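You operate a simulated robot arm through the tools that you are given. There is no shell and no other tool.

The job below is to be done with a simulated robot arm. You get a single attempt, and the scene is never put back.

Task
Heat the pipe in the full flame till it glows red, then let it cool.
Fine: mat into the grey channel, then light on low; mat stays; afterwards grey block back and gas off. Where these are worked on the way, their far stop is far enough and under half their travel is too little: grey block.

The check looks at the end state, three seconds after you hand in, the way a careful person would. Anything else that was tipped, shoved, dropped, spilled or broken makes it a failure.

Robot
A 6-joint arm with a fingered hand, fixed in place. Base frame: the origin is on the floor under the middle of its stand, x ahead of it, y to its left, z up. Readings come in cm, rad, newtons and seconds.
With the tool pointing down near the work surface it reaches from about 34 to 82 cm from the base axis. Its first joint turns from -2.897 to 2.897 rad. Payload 4 kg.
Tool frame: the origin (TCP) lies between the finger pads and is the grasp point; the fingertips stand 2.6 cm ahead of it; z points along the fingers, y is the line along which they close. The gripper opens to 13.2 cm; its body begins 7.3 cm behind the TCP. The gripper is a hand of 5 fingers: y runs from the thumb to the fingers, the wrist lies at [0, 0, -23.9] in the tool frame.
Orientation is told as [roll, pitch, yaw] about the base's x, y, z axes, in that order, counted from this pose: with the fingers straight down and closing along the base's y, the tool's x points along the base's -x, its y along +y and its z along -z.

Tools
- The arm moves only by the tool step_arm. Its argument "moves" is a list of rows, each a list of 2 entries, a list of its own where there are three numbers: the shift along the base's x, y, z in units of 50 mm (1.0 is 50 mm), then the turn, a rotation vector about the base's x, y, z in units of 8 degrees (1.0 is 8 degrees). In form: [[[dx, dy, dz], [ax, ay, az]], ...]. A call has 1 to 20 rows; each row shifts and turns the commanded pose from where the row before left it. A call with a number of a shift or a turn outside -1 to 1 is refused whole. Rows are played at 5 a second. More than 5 cm and 0.15 rad between two rows, and nothing of the call is played. Where a pose cannot be reached the arm comes as near as it can. A force on the tool above 50 N (or 10 N above the force at the start of the call, whichever is more), or a blocked arm, ends the call early, and 0.2 s more pass. In this call time passes only in rows, and 0.2 s behind the last. The reply holds the time, the measured pose of the TCP, the force on the tool along the base axes, the opening and the grip force, in the units named above and with some noise, with the torque about the TCP (base axes, N m) and any sound that the robot's microphone picked up.
- Cameras (640 x 400 px; columns grow to the right, rows downward): "scene" is fixed at [5.67, -49.63, 151.41]; the picture's right is [0.69, -0.73, 0.00], its down [-0.36, -0.34, -0.87] and it looks along [0.63, 0.60, -0.49] (base axes); focal length 335 px, centre (320, 200). "wrist" rides on the gripper at [8.5, 0.2, -9.7] in the tool frame; the picture's right is [-0.02, 1.00, 0.00], its down [-0.75, -0.02, -0.66] and it looks along [-0.66, -0.01, 0.75] (tool axes); focal length 270 px, centre (320, 200). There is no depth. A picture from a camera that has moved, and an enlarged one, comes with that camera's place and axes in the base frame and with its lens. The place of the scene camera against the robot may be out by one fixed shift of up to 2.5 cm in any direction.
- grab_frame(camera): a new picture of that camera. The clock stands still meanwhile.
- curl_fingers(finger1, finger2, finger3, finger4, thumb_bend): sets how far each is bent, from 0 (flat) to 1 (curled in); at 0.3 the hand is open as for a grip, at 0.7 the pads meet at the TCP. One left out holds its place. A second passes; each finger stops where it meets its share of the squeeze, and holds until it gets a number again. It is the only way to open and close the hand. It gives what a move gives, with no picture; readings hold the bend of each and the force on the fingers (four entries, about 0 where the hand has none), thumb and palm.
- inspect(camera, box): a new picture of the part [left, top, right, bottom] of that camera's present view, enlarged. The clock stands still meanwhile.
- finish_job(): hands the job in; it is judged then, once.

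Places have to be worked out from the pictures, the camera data and where the tool is seen. Open the gripper and draw the arm clear of the work before you hand the job in, unless the task says otherwise.

The tools are called after ">>>" as a command line: name --argument value ..., lists and objects as JSON in quotes. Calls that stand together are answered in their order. step_arm: Moves the arm, as the interface text tells. Its arguments: {"type":"object","properties":{"moves":{"type":"array","items":{"type":"array"}}},"required":["moves"]} The other tools are called the same way: curl_fingers (finger1, finger2, finger3, finger4, thumb_bend) moves the fingers one by one; grab_frame (camera) takes a picture; inspect (camera, box) takes an enlarged picture of a part of a camera's view; finish_job () hands the job in.

At the start:

```text
clock: 0.0
ee_pos: [37.94, -0.38, 131.52]
orientation: [-0.003, -0.002, 0.001]
contact_force: [-0.6, -0.4, 0.8]
torque: [0.01, 0.02, 0.01]
finger_gap: 13.2
grip_force: 0.0
shape: jaw
bend: [0.3, 0.3, 0.3, 0.3, 0.3]
finger forces: [0.2, 0.0, 0.0, 0.0, 0.0, 0.1]
```

scene: 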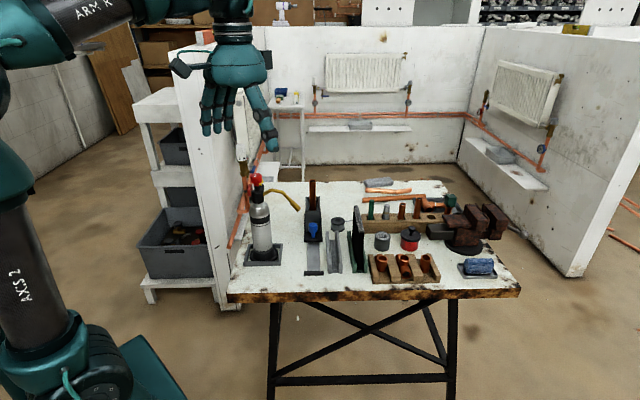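
wrist: 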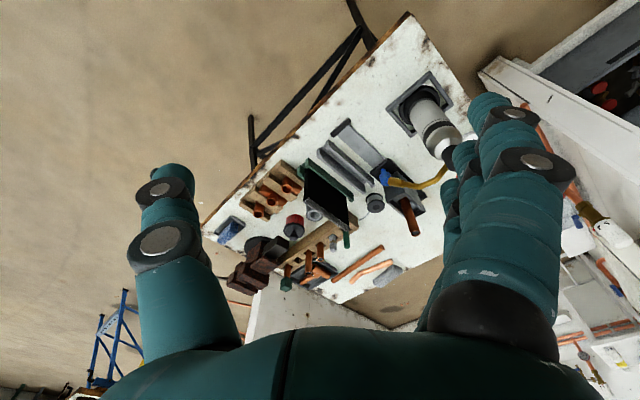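

I start by looking closely at the bench to tell the torch, the pipe, the mat, the grey block and the channel apart.

>>> inspect --camera "scene" --box '[220, 150, 380, 300]'

>>> inspect --camera "scene" --box '[340, 160, 530, 300]'

>>> inspect --camera "wrist" --box '[190, 60, 480, 310]'

```text
2.67 times, centred on (300, 225) of scene
camera zoom: at [5.67, -49.63, 151.41], right [0.69, -0.73, 0.0], down [-0.36, -0.34, -0.87], along [0.63, 0.6, -0.49], focal length 893 px, centre (373, 133)
```

zoom: 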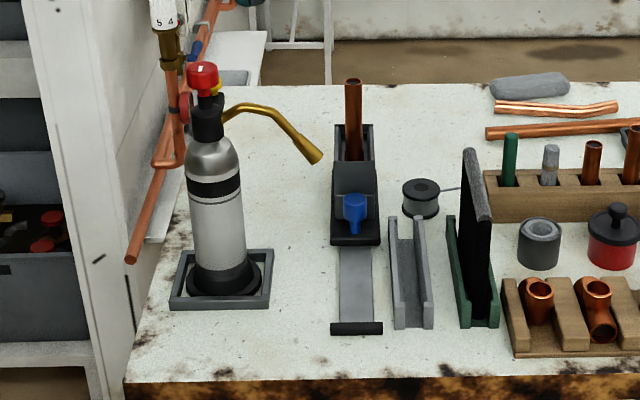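

```text
2.86 times, centred on (435, 230) of scene
camera zoom: at [5.67, -49.63, 151.41], right [0.69, -0.73, 0.0], down [-0.36, -0.34, -0.87], along [0.63, 0.6, -0.49], focal length 957 px, centre (-9, 114)
```

zoom: 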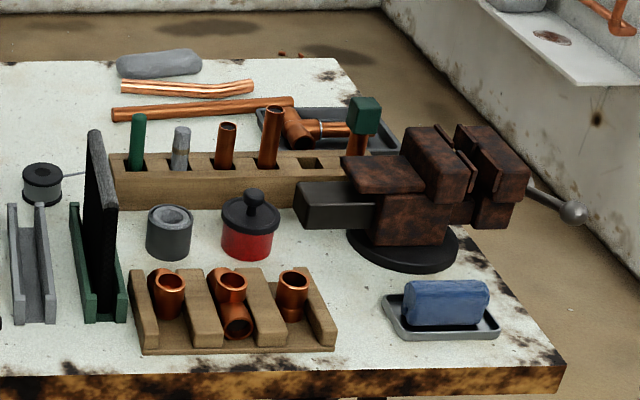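

```text
1.60 times, centred on (335, 185) of wrist
camera zoom: at [29.39, -0.09, 141.01], right [0.02, 1.0, 0.0], down [0.75, -0.01, 0.66], along [0.66, -0.01, -0.75], focal length 432 px, centre (296, 224)
```

zoom: 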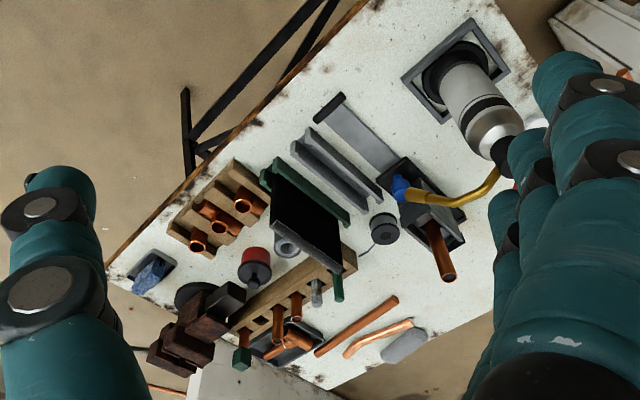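

The bench has the torch in a tray at +y, a dark slide block with a blue handle and upright pipe on a rail, an empty grey channel, and the black mat in a green channel. I move sideways at height so I can triangulate with the wrist camera.

>>> step_arm --moves '[[[0, 1, 0], [0, 0, 0]], [[0, 1, 0], [0, 0, 0]], [[0, 1, 0], [0, 0, 0]], [[0, 1, 0], [0, 0, 0]]]'

>>> grab_frame --camera "wrist"

>>> inspect --camera "wrist" --box '[150, 20, 450, 210]'

```text
clock: 1.0
ee_pos: [37.62, 19.71, 131.17]
orientation: [0.002, -0.001, 0.0]
contact_force: [-0.8, -0.2, 0.9]
torque: [-0.03, -0.04, 0.04]
finger_gap: 13.13
grip_force: 0.0
shape: jaw
bend: [0.3, 0.3, 0.3, 0.3, 0.3]
finger forces: [0.1, 0.1, 0.0, 0.0, 0.0, 0.0]
```

```text
taken
camera wrist: at [29.21, 19.85, 140.91], right [0.02, 1.0, 0.0], down [0.75, -0.02, 0.66], along [0.66, -0.01, -0.75], focal length 270 px, centre (320, 200)
```

wrist: 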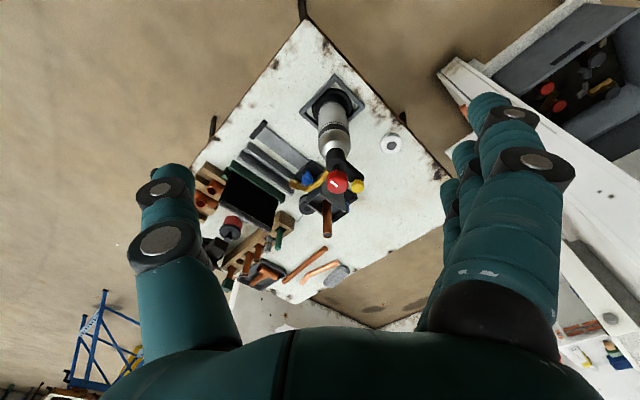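

```text
2.11 times, centred on (300, 115) of wrist
camera zoom: at [29.21, 19.85, 140.91], right [0.02, 1.0, 0.0], down [0.75, -0.02, 0.66], along [0.66, -0.01, -0.75], focal length 569 px, centre (362, 379)
```

zoom: 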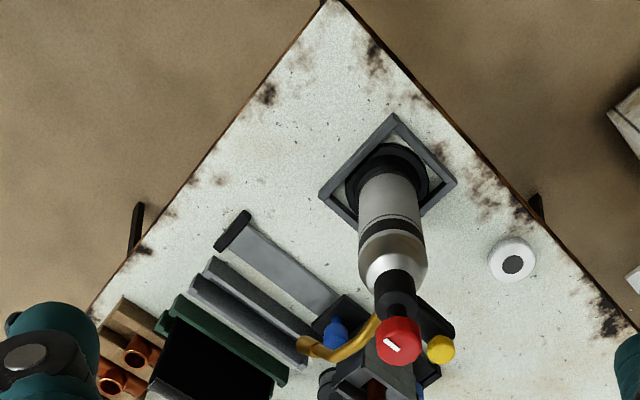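

The torch sits around (54.5, 22.4), with its red knob near z=107 and the yellow button on the far side; table level is about 79. I move nearer for a close look at the knob, button and slide.

>>> step_arm --moves '[[[0.4, 0.1, -0.8], [0, 0, 0]], [[0.4, 0.1, -0.8], [0, 0, 0]], [[0.4, 0.1, -0.8], [0, 0, 0]]]'

>>> grab_frame --camera "wrist"

>>> inspect --camera "wrist" --box '[260, 130, 440, 250]'

>>> inspect --camera "scene" --box '[230, 165, 310, 215]'

>>> inspect --camera "scene" --box '[270, 170, 390, 285]'

```text
clock: 1.8
ee_pos: [43.84, 20.9, 119.7]
orientation: [-0.001, -0.001, 0.0]
contact_force: [0.1, -0.9, 0.7]
torque: [0.01, -0.01, -0.01]
finger_gap: 13.2
grip_force: 0.1
shape: jaw
bend: [0.3, 0.3, 0.3, 0.3, 0.3]
finger forces: [0.0, 0.0, 0.1, 0.0, 0.0, 0.1]
```

```text
taken
camera wrist: at [35.39, 21.12, 129.17], right [0.02, 1.0, 0.0], down [0.75, -0.01, 0.66], along [0.66, -0.01, -0.75], focal length 270 px, centre (320, 200)
```

wrist: 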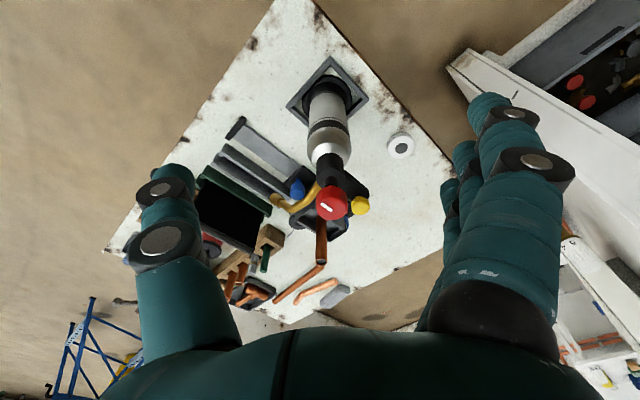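

```text
3.33 times, centred on (350, 190) of wrist
camera zoom: at [35.39, 21.12, 129.17], right [0.02, 1.0, 0.0], down [0.75, -0.01, 0.66], along [0.66, -0.01, -0.75], focal length 901 px, centre (220, 233)
```

zoom: 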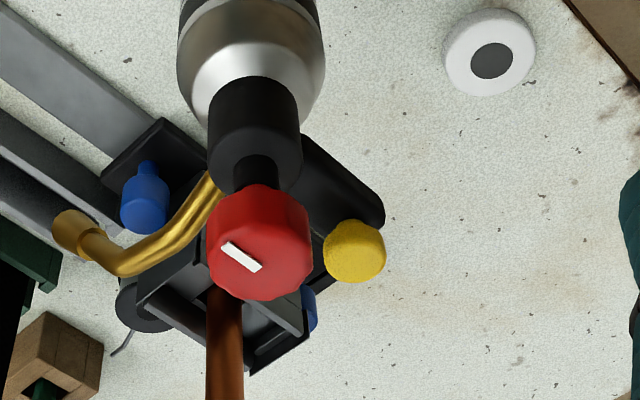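

```text
8.00 times, centred on (270, 190) of scene
camera zoom: at [5.67, -49.63, 151.41], right [0.69, -0.73, 0.0], down [-0.36, -0.34, -0.87], along [0.63, 0.6, -0.49], focal length 2679 px, centre (720, 280)
```

zoom: 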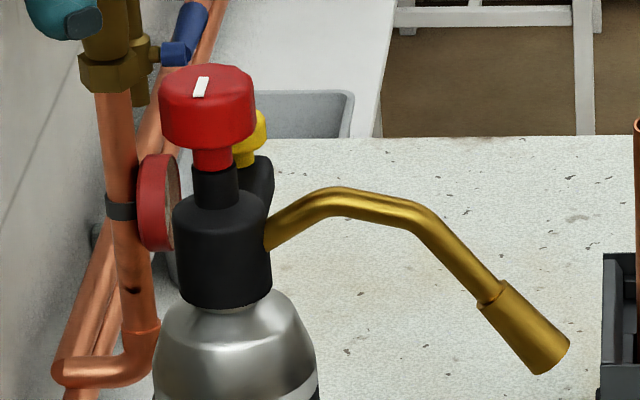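

```text
3.48 times, centred on (330, 228) of scene
camera zoom: at [5.67, -49.63, 151.41], right [0.69, -0.73, 0.0], down [-0.36, -0.34, -0.87], along [0.63, 0.6, -0.49], focal length 1165 px, centre (285, 104)
```

zoom: 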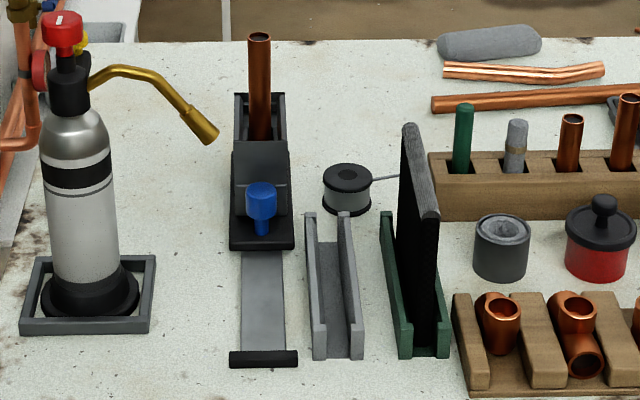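

The yellow thing is a push-down igniter button on an arm behind the knob, and the pipe (top near (75.8, 20.7, 100)) must come about 14 cm toward the near stop to meet the flame line. Now I swing over to the near side with yaw about 43° so the camera looks along the channels.

>>> step_arm --moves '[[[0.06, -0.92, -0.1], [0, 0, 0.77]], [[0.06, -0.92, -0.1], [0, 0, 0.77]], [[0.06, -0.92, -0.1], [0, 0, 0.77]], [[0.06, -0.92, -0.1], [0, 0, 0.77]], [[0.06, -0.92, -0.1], [0, 0, 0.77]], [[0.06, -0.92, -0.1], [0, 0, 0.77]], [[0.06, -0.92, -0.1], [0, 0, 0.8]]]'

>>> grab_frame --camera "wrist"

>>> inspect --camera "wrist" --box '[200, 60, 440, 210]'

```text
clock: 3.4
ee_pos: [46.01, -11.11, 116.02]
orientation: [0.0, -0.002, 0.76]
contact_force: [-0.2, 0.0, -0.4]
torque: [0.01, -0.03, -0.01]
finger_gap: 13.2
grip_force: 0.0
shape: jaw
bend: [0.3, 0.3, 0.3, 0.3, 0.3]
finger forces: [0.0, 0.1, 0.1, 0.1, 0.1, 0.0]
```

```text
taken
camera wrist: at [39.72, -16.87, 125.77], right [-0.67, 0.74, 0.0], down [0.56, 0.51, 0.66], along [0.49, 0.44, -0.75], focal length 270 px, centre (320, 200)
```

wrist: 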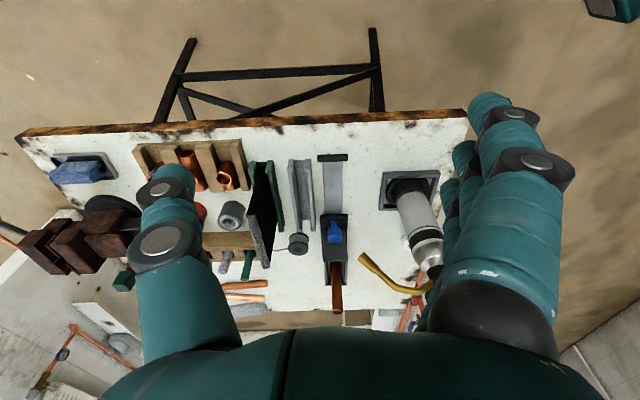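

```text
2.67 times, centred on (320, 135) of wrist
camera zoom: at [39.72, -16.87, 125.77], right [-0.67, 0.74, 0.0], down [0.56, 0.51, 0.66], along [0.49, 0.44, -0.75], focal length 721 px, centre (320, 373)
```

zoom: 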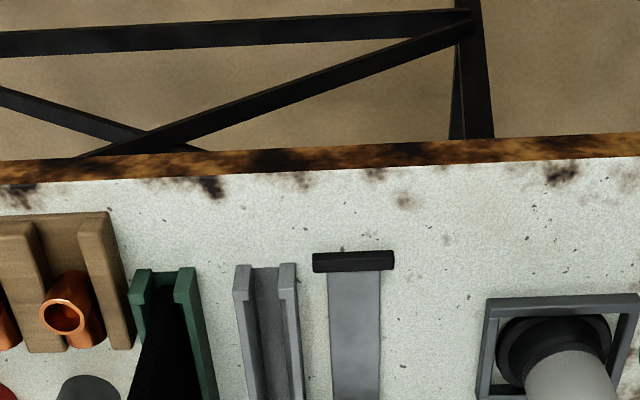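

I zoom in on the rail, channels and mat from this aligned view.

>>> inspect --camera "wrist" --box '[220, 145, 400, 257]'

>>> inspect --camera "wrist" --box '[220, 215, 400, 327]'

```text
3.56 times, centred on (310, 201) of wrist
camera zoom: at [39.72, -16.87, 125.77], right [-0.67, 0.74, 0.0], down [0.56, 0.51, 0.66], along [0.49, 0.44, -0.75], focal length 961 px, centre (356, 196)
```

zoom: 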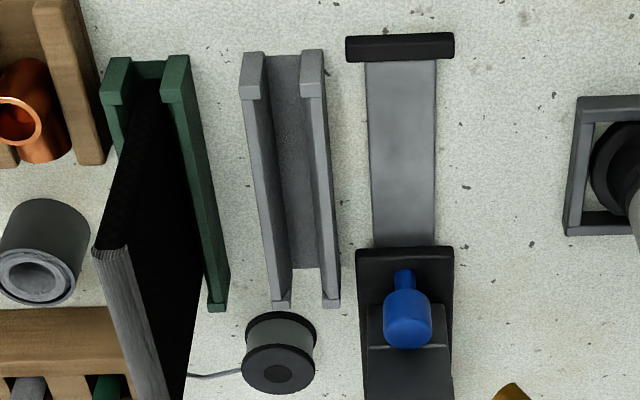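

```text
3.56 times, centred on (310, 271) of wrist
camera zoom: at [39.72, -16.87, 125.77], right [-0.67, 0.74, 0.0], down [0.56, 0.51, 0.66], along [0.49, 0.44, -0.75], focal length 961 px, centre (356, -52)
```

zoom: 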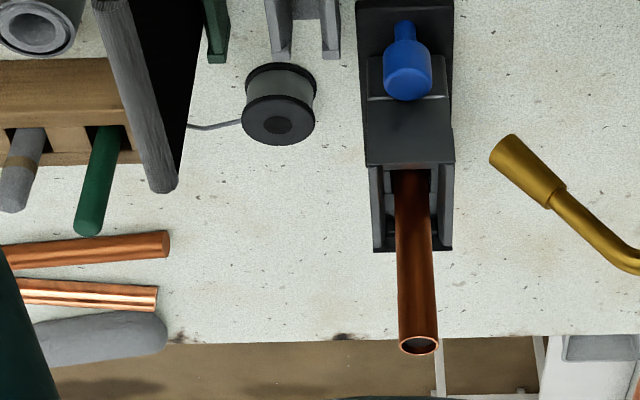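

In table axes (45° to the base) the rail, channels and mat line up; the mat's top edge is about z=94.7, centred near (75.0, 0.6), and the grey channel is 8 cm to its left. I go to hover over the mat with yaw 45°.

>>> step_arm --moves '[[[0.829, 0.336, -0.257], [0, 0, 0.03]], [[0.829, 0.336, -0.257], [0, 0, 0.03]], [[0.829, 0.336, -0.257], [0, 0, 0.03]], [[0.829, 0.336, -0.257], [0, 0, 0.03]], [[0.829, 0.336, -0.257], [0, 0, 0.03]], [[0.829, 0.336, -0.257], [0, 0, 0.03]], [[0.829, 0.336, -0.257], [0, 0, 0.0]]]'

>>> grab_frame --camera "wrist"

>>> grab_frame --camera "scene"

```text
clock: 5.0
ee_pos: [74.85, 0.86, 107.18]
orientation: [-0.002, -0.002, 0.782]
contact_force: [0.5, -0.2, 0.6]
torque: [0.02, -0.02, 0.0]
finger_gap: 13.18
grip_force: 0.0
shape: jaw
bend: [0.3, 0.3, 0.3, 0.3, 0.3]
finger forces: [0.0, 0.1, 0.0, 0.0, 0.0, 0.0]
```

```text
taken
camera wrist: at [68.74, -4.87, 116.76], right [-0.69, 0.72, 0.0], down [0.54, 0.52, 0.66], along [0.48, 0.45, -0.75], focal length 270 px, centre (320, 200)
```

wrist: 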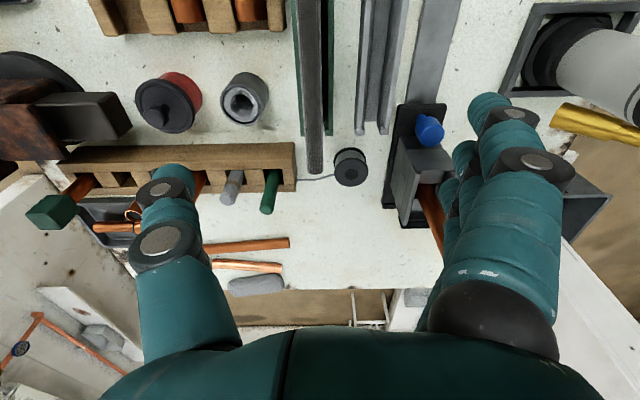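

```text
taken
```

scene: 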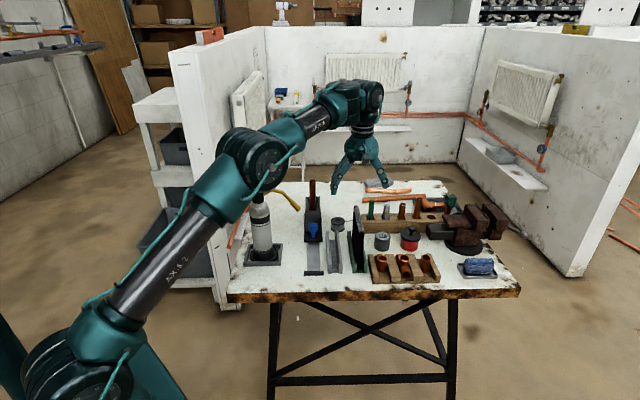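

The mat's top edge shows as a strip just left of the picture centre. I zoom on it to get its exact line.

>>> inspect --camera "wrist" --box '[240, 0, 480, 150]'

>>> inspect --camera "wrist" --box '[280, 80, 460, 240]'

```text
2.67 times, centred on (360, 75) of wrist
camera zoom: at [68.74, -4.87, 116.76], right [-0.69, 0.72, 0.0], down [0.54, 0.52, 0.66], along [0.48, 0.45, -0.75], focal length 721 px, centre (213, 533)
```

zoom: 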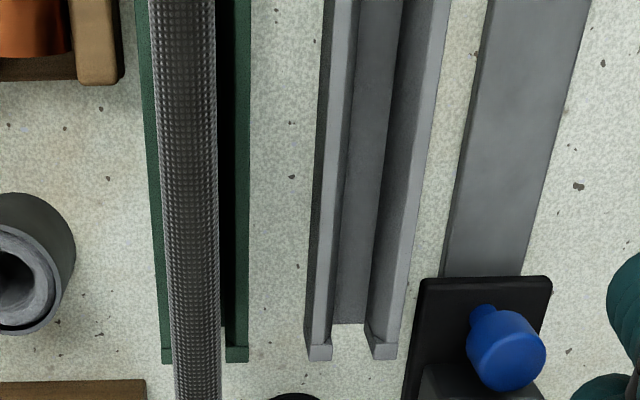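

```text
2.50 times, centred on (370, 160) of wrist
camera zoom: at [68.74, -4.87, 116.76], right [-0.69, 0.72, 0.0], down [0.54, 0.52, 0.66], along [0.48, 0.45, -0.75], focal length 676 px, centre (195, 300)
```

zoom: 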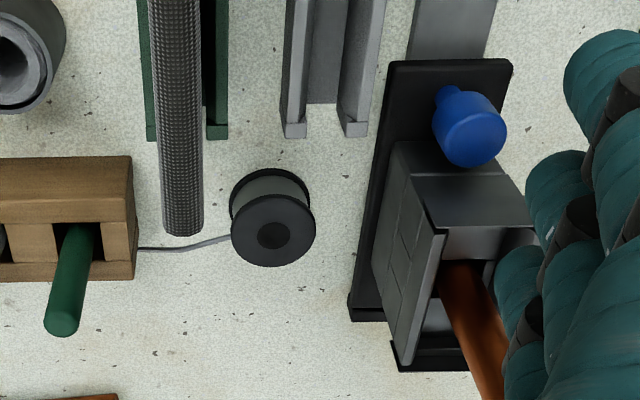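

The mat lies on r≈52.7 with its centre at about f≈53.6, and its fit in the slot is tight. To measure the channel spacing well, I shift 7.8 cm across and compare how the grey slot sits in the picture with how the green one sat.

>>> step_arm --moves '[[[-0.5515, 0.5515, 0], [0, 0, 0]], [[-0.5515, 0.5515, 0], [0, 0, 0]]]'

>>> inspect --camera "wrist" --box '[240, 0, 480, 150]'

>>> grab_frame --camera "wrist"

```text
clock: 5.6
ee_pos: [69.48, 6.35, 107.04]
orientation: [0.0, -0.003, 0.782]
contact_force: [0.2, 0.5, -0.4]
torque: [-0.02, -0.01, 0.01]
finger_gap: 13.19
grip_force: 0.0
shape: jaw
bend: [0.3, 0.3, 0.3, 0.3, 0.3]
finger forces: [0.0, 0.1, 0.0, 0.0, 0.0, 0.0]
```

```text
2.67 times, centred on (360, 75) of wrist
camera zoom: at [63.32, 0.54, 116.72], right [-0.69, 0.72, 0.0], down [0.54, 0.52, 0.66], along [0.48, 0.45, -0.75], focal length 721 px, centre (213, 533)
```

zoom: 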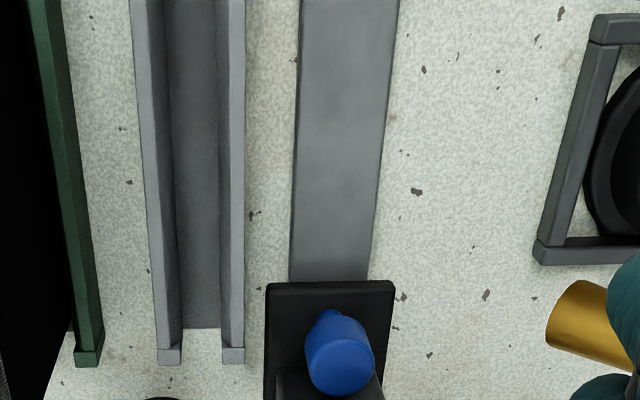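

```text
taken
camera wrist: at [63.32, 0.54, 116.72], right [-0.69, 0.72, 0.0], down [0.54, 0.52, 0.66], along [0.48, 0.45, -0.75], focal length 270 px, centre (320, 200)
```

wrist: 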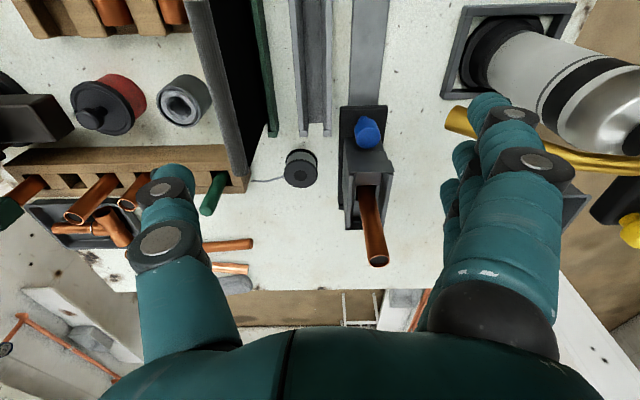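

The grey slot appears nearly where the green did, about 2 mm short of my 7.8 cm step. I let the arm settle and look again at higher zoom to refine this.

>>> step_arm --moves '[[[0, 0, 0], [0, 0, 0]], [[0, 0, 0], [0, 0, 0]]]'

>>> inspect --camera "wrist" --box '[270, 0, 366, 60]'

>>> inspect --camera "wrist" --box '[270, 85, 366, 145]'

>>> step_arm --moves '[[[0.5515, -0.5515, 0], [0, 0, 0]], [[0.5515, -0.5515, 0], [0, 0, 0]], [[0, 0, 0], [0, 0, 0]], [[0, 0, 0], [0, 0, 0]]]'

>>> inspect --camera "wrist" --box '[270, 0, 366, 60]'

>>> inspect --camera "wrist" --box '[270, 85, 366, 145]'

```text
clock: 6.2
ee_pos: [69.61, 6.37, 107.18]
orientation: [-0.003, -0.003, 0.782]
contact_force: [0.3, 0.1, 0.7]
torque: [0.0, 0.01, 0.01]
finger_gap: 13.17
grip_force: 0.2
shape: jaw
bend: [0.3, 0.3, 0.3, 0.3, 0.3]
finger forces: [0.0, 0.1, 0.0, 0.0, 0.0, 0.0]
```

```text
6.67 times, centred on (318, 30) of wrist
camera zoom: at [63.33, 0.56, 116.75], right [-0.69, 0.72, 0.0], down [0.54, 0.52, 0.66], along [0.48, 0.45, -0.75], focal length 1802 px, centre (333, 1333)
```

zoom: 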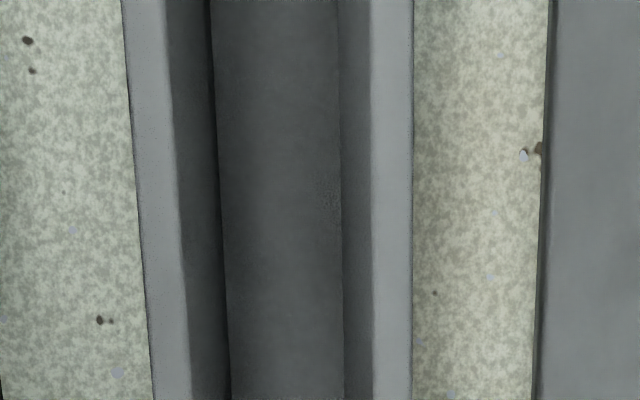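

```text
6.67 times, centred on (318, 115) of wrist
camera zoom: at [63.33, 0.56, 116.75], right [-0.69, 0.72, 0.0], down [0.54, 0.52, 0.66], along [0.48, 0.45, -0.75], focal length 1802 px, centre (333, 767)
```

zoom: 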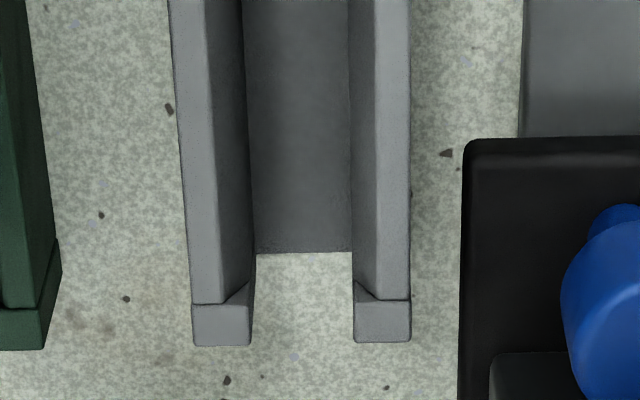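

```text
clock: 7.2
ee_pos: [74.96, 0.67, 107.15]
orientation: [0.001, -0.001, 0.781]
contact_force: [0.2, -0.4, 0.0]
torque: [0.03, 0.0, 0.02]
finger_gap: 13.19
grip_force: 0.0
shape: jaw
bend: [0.3, 0.3, 0.3, 0.3, 0.3]
finger forces: [0.1, 0.0, 0.0, 0.0, 0.0, 0.0]
```

```text
6.67 times, centred on (318, 30) of wrist
camera zoom: at [68.92, -5.15, 116.65], right [-0.69, 0.72, 0.0], down [0.54, 0.52, 0.66], along [0.48, 0.45, -0.75], focal length 1802 px, centre (333, 1333)
```

zoom: 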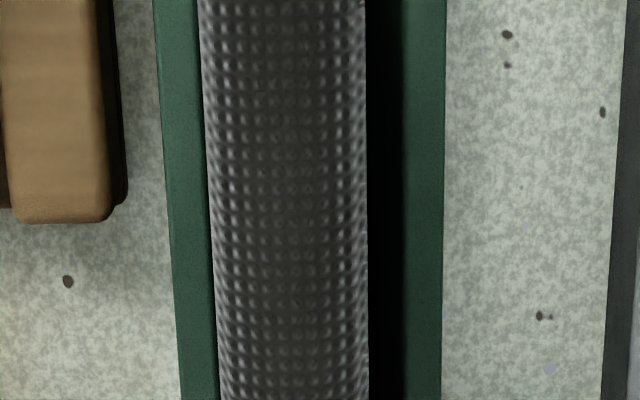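

```text
6.67 times, centred on (318, 115) of wrist
camera zoom: at [68.92, -5.15, 116.65], right [-0.69, 0.72, 0.0], down [0.54, 0.52, 0.66], along [0.48, 0.45, -0.75], focal length 1802 px, centre (333, 767)
```

zoom: 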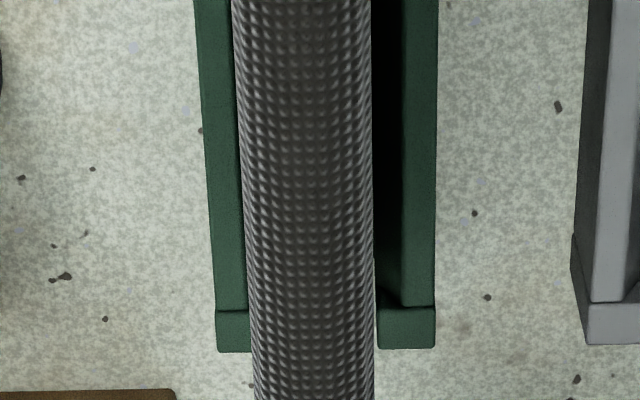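

Settled pictures show the slots have tapered (funnel) sides and a spacing near 7.3 cm in arm moves; the mat runs parallel to the tool and lies 3.5 mm to the +r side of the TCP. I correct that and go down around its top edge.

>>> step_arm --moves '[[[0.05, -0.05, -0.7], [0, 0, 0]], [[0, 0, -0.7], [0, 0, 0]], [[0, 0, -0.7], [0, 0, 0]], [[0, 0, -0.5], [0, 0, 0]], [[0, 0, -0.13], [0, 0, 0]], [[0, 0, 0], [0, 0, 0]]]'

>>> grab_frame --camera "wrist"

>>> inspect --camera "scene" --box '[280, 140, 440, 240]'

```text
clock: 8.6
ee_pos: [75.31, 0.56, 93.29]
orientation: [-0.001, 0.0, 0.783]
contact_force: [0.0, 0.5, 0.3]
torque: [0.01, 0.01, -0.02]
finger_gap: 13.2
grip_force: 0.1
shape: jaw
bend: [0.3, 0.3, 0.3, 0.3, 0.3]
finger forces: [0.0, 0.0, 0.0, 0.1, 0.0, 0.1]
```

```text
taken
camera wrist: at [69.14, -5.34, 102.86], right [-0.69, 0.72, 0.0], down [0.54, 0.52, 0.66], along [0.48, 0.45, -0.75], focal length 270 px, centre (320, 200)
```

wrist: 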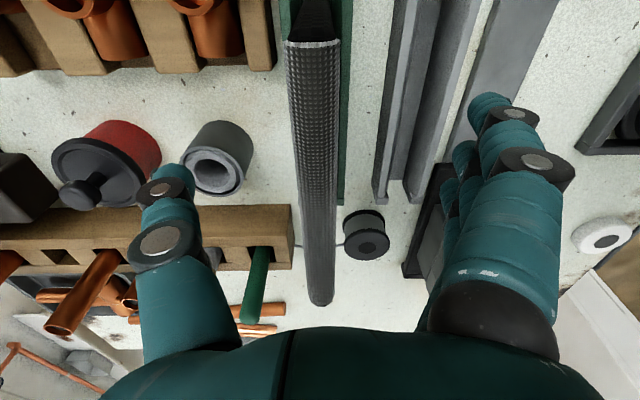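

```text
4.00 times, centred on (360, 190) of scene
camera zoom: at [5.67, -49.63, 151.41], right [0.69, -0.73, 0.0], down [-0.36, -0.34, -0.87], along [0.63, 0.6, -0.49], focal length 1340 px, centre (160, 240)
```

zoom: 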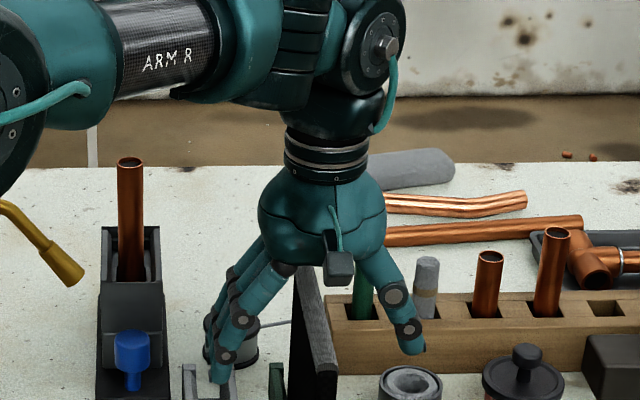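

The mat top is at about z=94.4 with the TCP centred on it within a few millimetres. I close the fingers on it.

>>> curl_fingers --finger1 0.72 --finger2 0.72 --finger3 0.72 --finger4 0.72 --thumb_bend 0.72

>>> grab_frame --camera "wrist"

>>> inspect --camera "scene" --box '[280, 160, 440, 280]'

```text
clock: 9.6
ee_pos: [75.33, 0.51, 93.19]
orientation: [0.0, -0.002, 0.782]
contact_force: [0.8, 0.3, -1.3]
torque: [-0.02, -0.05, -0.01]
finger_gap: 3.06
grip_force: 11.9
shape: fingers
bend: [0.7, 0.7, 0.7, 0.7, 0.67]
finger forces: [2.9, 3.0, 2.9, 3.1, 11.9, 0.0]
```

```text
taken
camera wrist: at [69.15, -5.34, 102.86], right [-0.69, 0.72, 0.0], down [0.54, 0.52, 0.66], along [0.48, 0.45, -0.75], focal length 270 px, centre (320, 200)
```

wrist: 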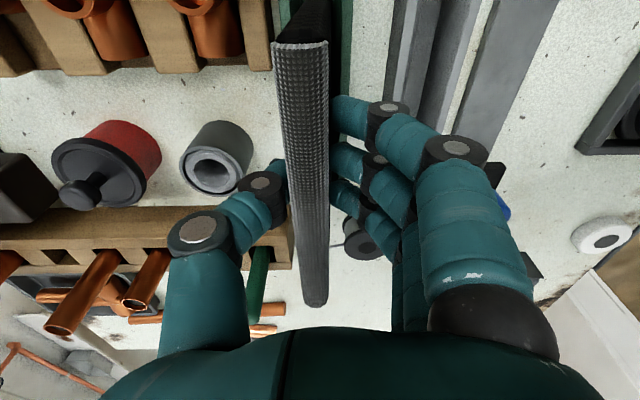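

```text
3.33 times, centred on (360, 220) of scene
camera zoom: at [5.67, -49.63, 151.41], right [0.69, -0.73, 0.0], down [-0.36, -0.34, -0.87], along [0.63, 0.6, -0.49], focal length 1116 px, centre (187, 133)
```

zoom: 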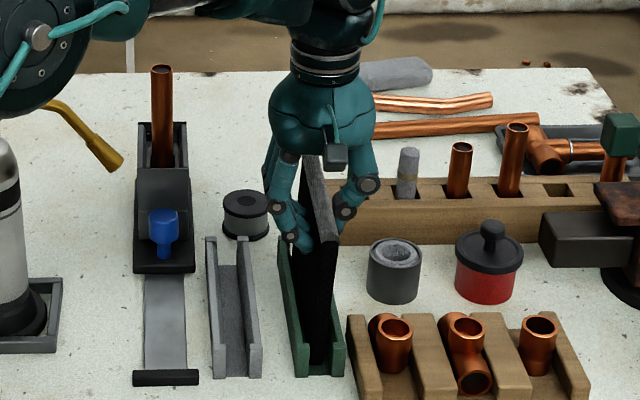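

The grip holds (about 12 N), though closing leaned the mat top roughly 5 mm to +r. I move the hand back 5 mm to stand it upright again before lifting, and look.

>>> step_arm --moves '[[[-0.035, 0.035, 0], [0, 0, 0]], [[-0.035, 0.035, 0], [0, 0, 0]], [[0, 0, 0], [0, 0, 0]]]'

>>> inspect --camera "scene" --box '[330, 180, 410, 280]'

>>> inspect --camera "wrist" --box '[220, 0, 440, 137]'

```text
clock: 10.4
ee_pos: [74.77, 0.62, 93.25]
orientation: [-0.002, -0.002, 0.782]
contact_force: [2.2, -0.5, -0.6]
torque: [-0.09, -0.07, -0.01]
finger_gap: 3.03
grip_force: 12.4
shape: fingers
bend: [0.7, 0.7, 0.7, 0.7, 0.68]
finger forces: [2.8, 2.8, 2.9, 3.0, 12.8, 0.0]
```

```text
4.00 times, centred on (370, 230) of scene
camera zoom: at [5.67, -49.63, 151.41], right [0.69, -0.73, 0.0], down [-0.36, -0.34, -0.87], along [0.63, 0.6, -0.49], focal length 1340 px, centre (120, 80)
```

zoom: 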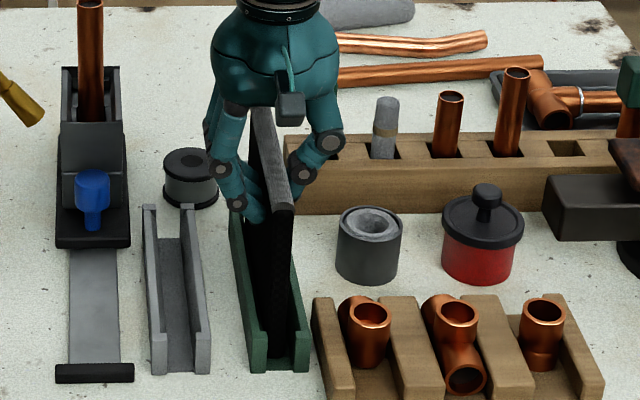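

```text
2.91 times, centred on (330, 68) of wrist
camera zoom: at [68.72, -5.0, 102.87], right [-0.69, 0.72, 0.0], down [0.54, 0.52, 0.66], along [0.48, 0.45, -0.75], focal length 786 px, centre (291, 582)
```

zoom: 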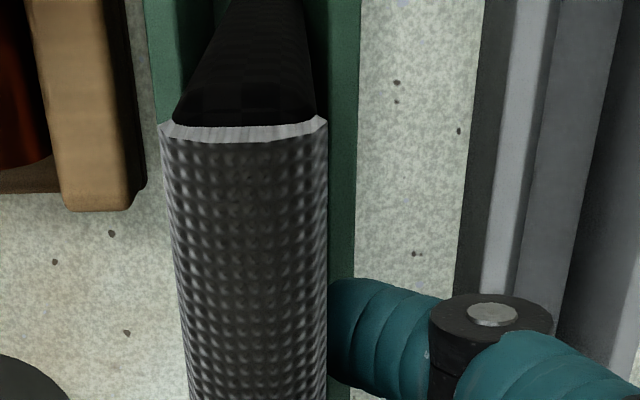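

The mat is upright again and the load is small. I lift it straight up 7.5 cm and check.

>>> step_arm --moves '[[[0, 0, 0.3], [0, 0, 0]], [[0, 0, 0.4], [0, 0, 0]], [[0, 0, 0.4], [0, 0, 0]], [[0, 0, 0.4], [0, 0, 0]], [[0, 0, 0], [0, 0, 0]]]'

>>> inspect --camera "scene" --box '[290, 170, 410, 290]'

>>> grab_frame --camera "wrist"

```text
clock: 11.6
ee_pos: [74.86, 0.88, 100.8]
orientation: [0.0, -0.003, 0.782]
contact_force: [0.1, 0.4, -1.7]
torque: [0.01, 0.0, 0.01]
finger_gap: 3.04
grip_force: 12.4
shape: fingers
bend: [0.71, 0.7, 0.7, 0.7, 0.68]
finger forces: [3.1, 3.0, 2.8, 3.2, 12.1, 0.1]
```

```text
3.33 times, centred on (350, 230) of scene
camera zoom: at [5.67, -49.63, 151.41], right [0.69, -0.73, 0.0], down [-0.36, -0.34, -0.87], along [0.63, 0.6, -0.49], focal length 1116 px, centre (220, 100)
```

zoom: 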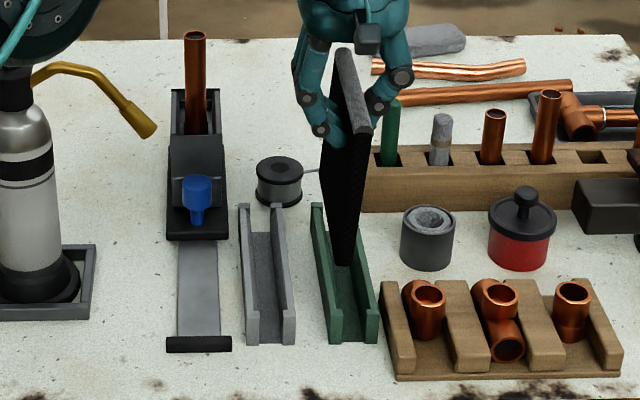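

```text
taken
camera wrist: at [68.72, -4.94, 110.41], right [-0.69, 0.72, 0.0], down [0.54, 0.52, 0.66], along [0.48, 0.45, -0.75], focal length 270 px, centre (320, 200)
```

wrist: 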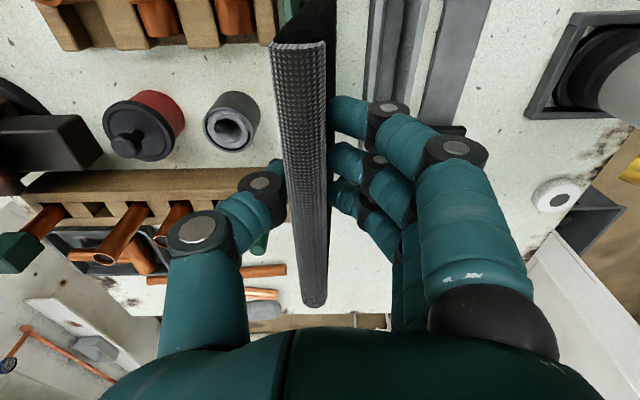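

The mat came out cleanly. I zoom in on it from the scene camera to judge its lean before moving it across.

>>> inspect --camera "scene" --box '[360, 180, 424, 260]'

>>> inspect --camera "scene" --box '[355, 225, 435, 275]'

>>> inspect --camera "wrist" --box '[230, 0, 430, 125]'

```text
5.00 times, centred on (392, 220) of scene
camera zoom: at [5.67, -49.63, 151.41], right [0.69, -0.73, 0.0], down [-0.36, -0.34, -0.87], along [0.63, 0.6, -0.49], focal length 1674 px, centre (-40, 100)
```

zoom: 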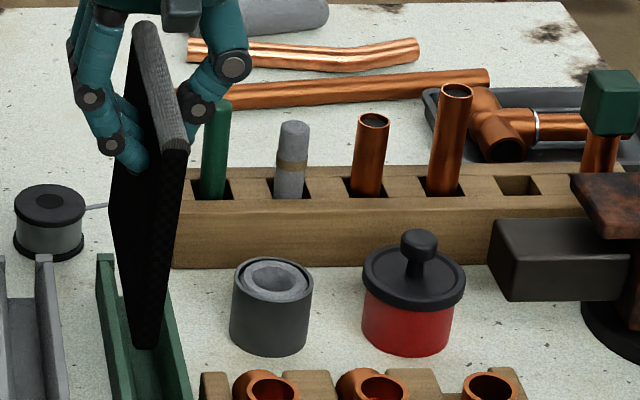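

```text
8.00 times, centred on (395, 250) of scene
camera zoom: at [5.67, -49.63, 151.41], right [0.69, -0.73, 0.0], down [-0.36, -0.34, -0.87], along [0.63, 0.6, -0.49], focal length 2679 px, centre (-280, -200)
```

zoom: 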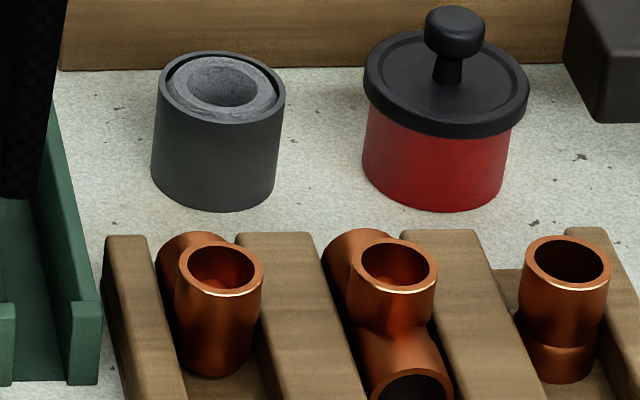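

```text
3.20 times, centred on (330, 62) of wrist
camera zoom: at [68.72, -4.94, 110.41], right [-0.69, 0.72, 0.0], down [0.54, 0.52, 0.66], along [0.48, 0.45, -0.75], focal length 865 px, centre (288, 640)
```

zoom: 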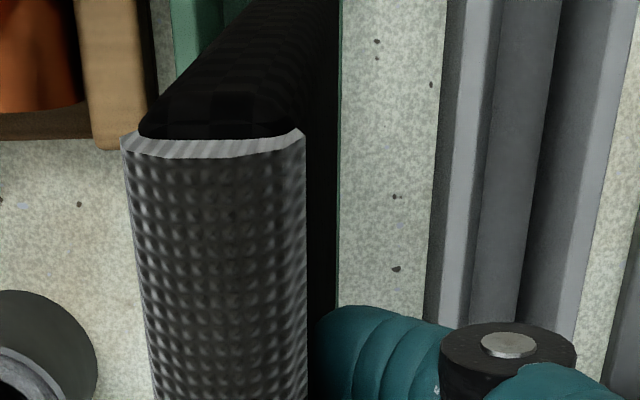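

The mat leans about 3.5° in the grasp (its bottom toward the torch side). I'll counter-tilt the hand and shift over the grey channel, staying high, then look.

>>> step_arm --moves '[[[-0.285, 0.285, 0.03], [-0.0775, -0.0775, 0]], [[-0.285, 0.285, 0.03], [-0.0775, -0.0775, 0]], [[-0.285, 0.285, 0], [-0.0775, -0.0775, 0]], [[-0.285, 0.285, 0], [-0.0775, -0.0775, 0]], [[0, 0, 0], [0, 0, 0]], [[0, 0, 0], [0, 0, 0]]]'

>>> inspect --camera "scene" --box '[300, 175, 396, 275]'

>>> grab_frame --camera "wrist"

>>> inspect --camera "wrist" --box '[230, 0, 430, 125]'

```text
clock: 13.0
ee_pos: [69.24, 6.48, 101.15]
orientation: [-0.063, -0.002, 0.782]
contact_force: [0.9, 0.5, -1.4]
torque: [0.02, 0.0, 0.0]
finger_gap: 3.07
grip_force: 12.0
shape: fingers
bend: [0.71, 0.7, 0.7, 0.7, 0.68]
finger forces: [3.2, 3.0, 3.1, 3.1, 12.2, 0.0]
```

```text
4.00 times, centred on (348, 225) of scene
camera zoom: at [5.67, -49.63, 151.41], right [0.69, -0.73, 0.0], down [-0.36, -0.34, -0.87], along [0.63, 0.6, -0.49], focal length 1340 px, centre (208, 100)
```

zoom: 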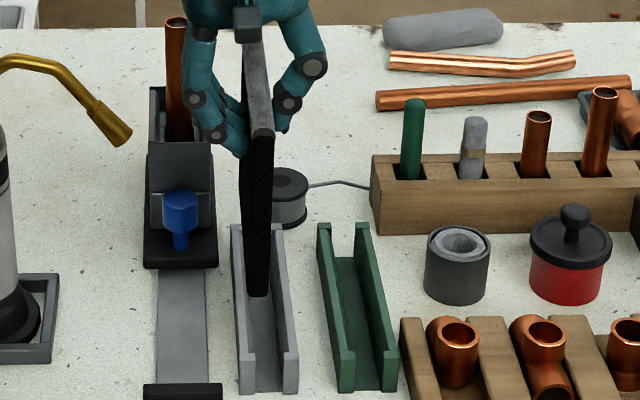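

```text
taken
camera wrist: at [62.65, 1.22, 110.69], right [-0.69, 0.72, -0.06], down [0.51, 0.55, 0.66], along [0.51, 0.42, -0.75], focal length 270 px, centre (320, 200)
```

wrist: 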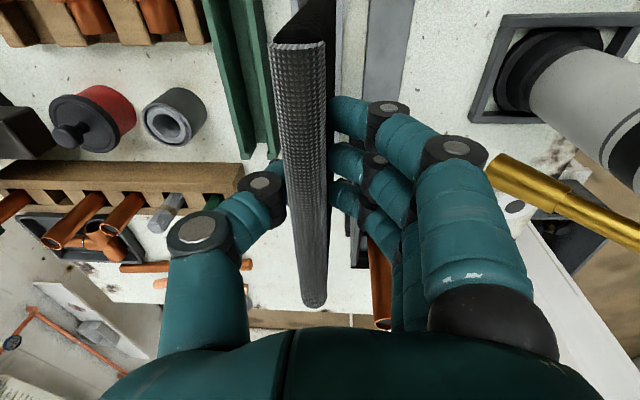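

```text
3.20 times, centred on (330, 62) of wrist
camera zoom: at [62.65, 1.22, 110.69], right [-0.69, 0.72, -0.06], down [0.51, 0.55, 0.66], along [0.51, 0.42, -0.75], focal length 865 px, centre (288, 640)
```

zoom: 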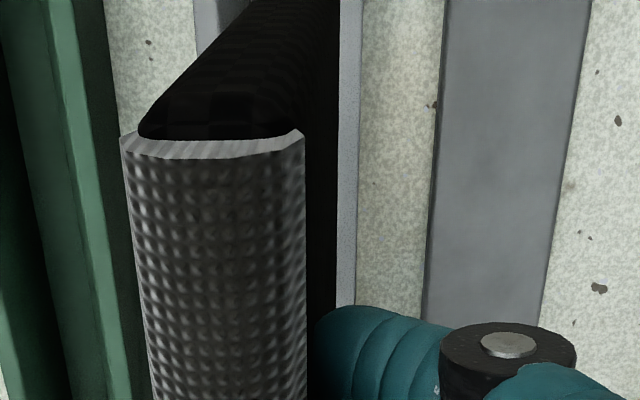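

The mat now hangs upright above the grey channel. I zoom in to compare its lower edge with the slot.

>>> inspect --camera "scene" --box '[330, 205, 402, 275]'

>>> inspect --camera "scene" --box '[346, 225, 386, 275]'

```text
5.71 times, centred on (366, 240) of scene
camera zoom: at [5.67, -49.63, 151.41], right [0.69, -0.73, 0.0], down [-0.36, -0.34, -0.87], along [0.63, 0.6, -0.49], focal length 1914 px, centre (57, -29)
```

zoom: 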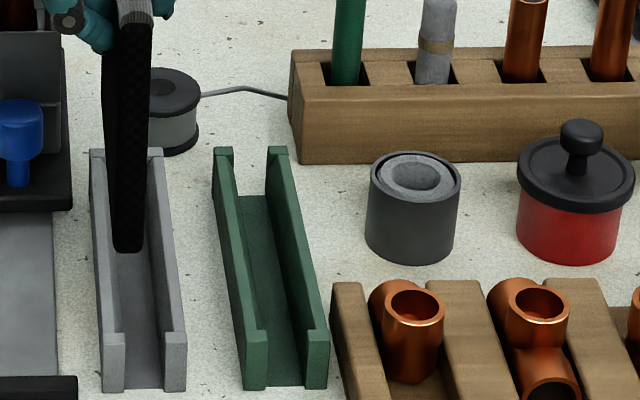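

```text
8.00 times, centred on (366, 250) of scene
camera zoom: at [5.67, -49.63, 151.41], right [0.69, -0.73, 0.0], down [-0.36, -0.34, -0.87], along [0.63, 0.6, -0.49], focal length 2679 px, centre (-48, -200)
```

zoom: 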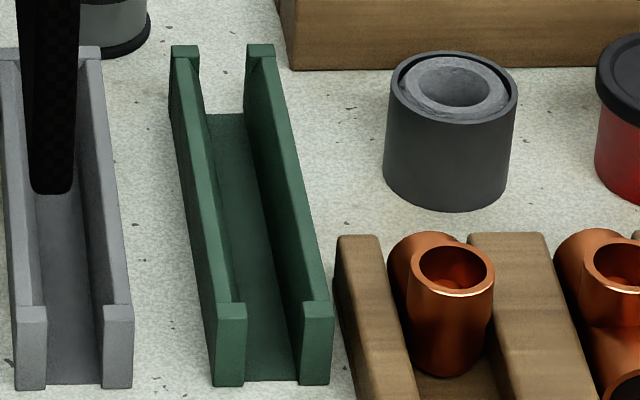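

Both cameras show the mat about 9 mm too far toward the torch relative to the slot. I shift it back 9 mm and check again.

>>> step_arm --moves '[[[0.127, -0.127, 0], [0, 0, 0]], [[0, 0, 0], [0, 0, 0]], [[0, 0, 0], [0, 0, 0]]]'

>>> inspect --camera "scene" --box '[346, 225, 386, 275]'

>>> inspect --camera "wrist" --box '[230, 0, 430, 125]'

```text
clock: 13.8
ee_pos: [69.7, 5.85, 101.08]
orientation: [-0.061, -0.002, 0.783]
contact_force: [0.1, 0.1, -1.5]
torque: [-0.02, 0.0, 0.02]
finger_gap: 3.04
grip_force: 12.6
shape: fingers
bend: [0.71, 0.7, 0.7, 0.7, 0.68]
finger forces: [3.1, 3.1, 3.0, 3.1, 12.1, 0.0]
```

```text
8.00 times, centred on (366, 250) of scene
camera zoom: at [5.67, -49.63, 151.41], right [0.69, -0.73, 0.0], down [-0.36, -0.34, -0.87], along [0.63, 0.6, -0.49], focal length 2679 px, centre (-48, -200)
```

zoom: 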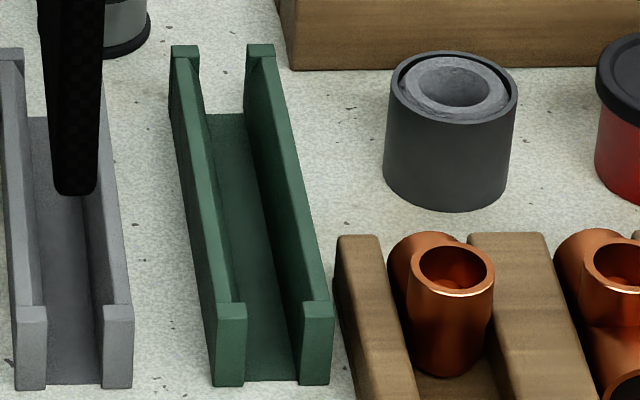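

```text
3.20 times, centred on (330, 62) of wrist
camera zoom: at [63.21, 0.53, 110.69], right [-0.69, 0.72, -0.06], down [0.52, 0.55, 0.66], along [0.51, 0.42, -0.75], focal length 865 px, centre (288, 640)
```

zoom: 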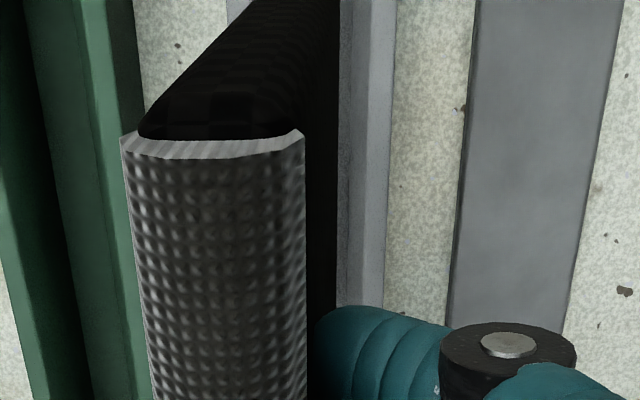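

The mat's lower edge now lines up with the slot within about 1 mm. I lower it 5.5 cm into the slot and check the force.

>>> step_arm --moves '[[[0, 0, -0.3], [0, 0, 0]], [[0, 0, -0.3], [0, 0, 0]], [[0, 0, -0.25], [0, 0, 0]], [[0, 0, -0.25], [0, 0, 0]], [[0, 0, 0], [0, 0, 0]]]'

>>> inspect --camera "scene" --box '[315, 190, 395, 275]'

```text
clock: 15.0
ee_pos: [69.68, 6.04, 95.51]
orientation: [-0.061, -0.002, 0.781]
contact_force: [-0.3, -1.8, -0.4]
torque: [0.0, 0.02, 0.03]
finger_gap: 3.04
grip_force: 12.1
shape: fingers
bend: [0.71, 0.7, 0.7, 0.7, 0.68]
finger forces: [3.2, 3.0, 3.1, 3.1, 12.1, 0.1]
```

```text
4.71 times, centred on (355, 232) of scene
camera zoom: at [5.67, -49.63, 151.41], right [0.69, -0.73, 0.0], down [-0.36, -0.34, -0.87], along [0.63, 0.6, -0.49], focal length 1576 px, centre (155, 47)
```

zoom: 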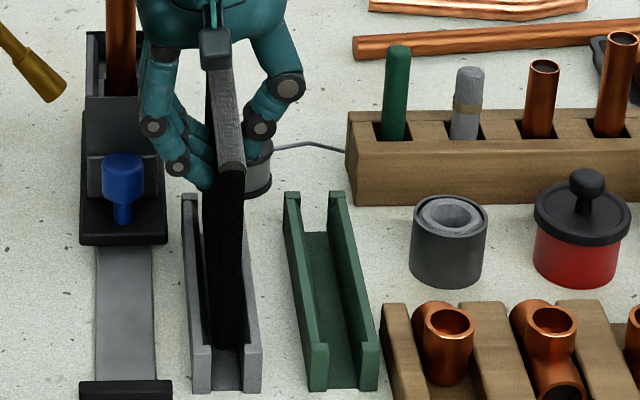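

The mat is inside the slot without load. I lower the remaining 2.3 cm in small steps until it seats.

>>> step_arm --moves '[[[0, 0, -0.14], [0, 0, 0]], [[0, 0, -0.12], [0, 0, 0]], [[0, 0, -0.1], [0, 0, 0]], [[0, 0, -0.08], [0, 0, 0]], [[0, 0, 0], [0, 0, 0]]]'

>>> inspect --camera "scene" --box '[315, 190, 395, 275]'

```text
clock: 16.2
ee_pos: [69.81, 5.92, 93.36]
orientation: [-0.064, -0.003, 0.782]
contact_force: [0.2, 0.4, -1.6]
torque: [0.01, 0.02, 0.0]
finger_gap: 3.04
grip_force: 12.2
shape: fingers
bend: [0.71, 0.7, 0.7, 0.7, 0.68]
finger forces: [3.1, 3.0, 3.0, 3.2, 12.0, 0.1]
```

```text
4.71 times, centred on (355, 232) of scene
camera zoom: at [5.67, -49.63, 151.41], right [0.69, -0.73, 0.0], down [-0.36, -0.34, -0.87], along [0.63, 0.6, -0.49], focal length 1576 px, centre (155, 47)
```

zoom: 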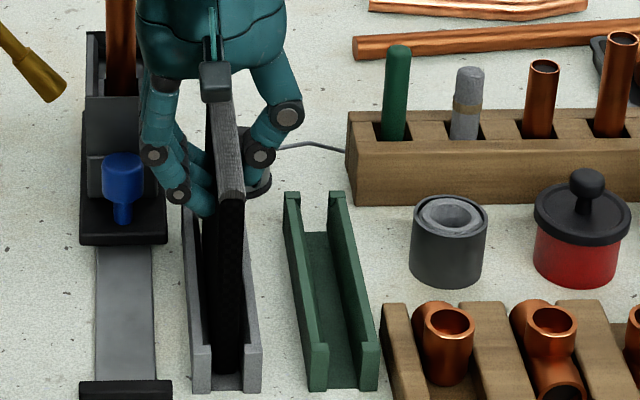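

It is nearly seated but the hand still carries its weight. I lower in 1.5 mm steps.

>>> step_arm --moves '[[[0, 0, -0.03], [0, 0, 0]], [[0, 0, -0.03], [0, 0, 0]], [[0, 0, 0], [0, 0, 0]]]'

>>> step_arm --moves '[[[0, 0, -0.03], [0, 0, 0]], [[0, 0, -0.03], [0, 0, 0]], [[0, 0, 0], [0, 0, 0]]]'

```text
clock: 17.0
ee_pos: [69.85, 5.93, 93.13]
orientation: [-0.062, -0.003, 0.783]
contact_force: [0.8, -0.5, -1.9]
torque: [0.0, 0.0, 0.01]
finger_gap: 3.03
grip_force: 11.8
shape: fingers
bend: [0.71, 0.7, 0.7, 0.7, 0.68]
finger forces: [3.1, 3.0, 3.0, 3.1, 12.2, 0.1]
```

```text
clock: 17.8
ee_pos: [69.75, 5.85, 92.93]
orientation: [-0.065, -0.002, 0.783]
contact_force: [0.2, 1.3, 17.3]
torque: [-0.02, -0.07, -0.01]
finger_gap: 3.0
grip_force: 14.9
shape: fingers
bend: [0.71, 0.71, 0.71, 0.71, 0.68]
finger forces: [4.1, 3.9, 3.7, 3.9, 14.2, 0.0]
```

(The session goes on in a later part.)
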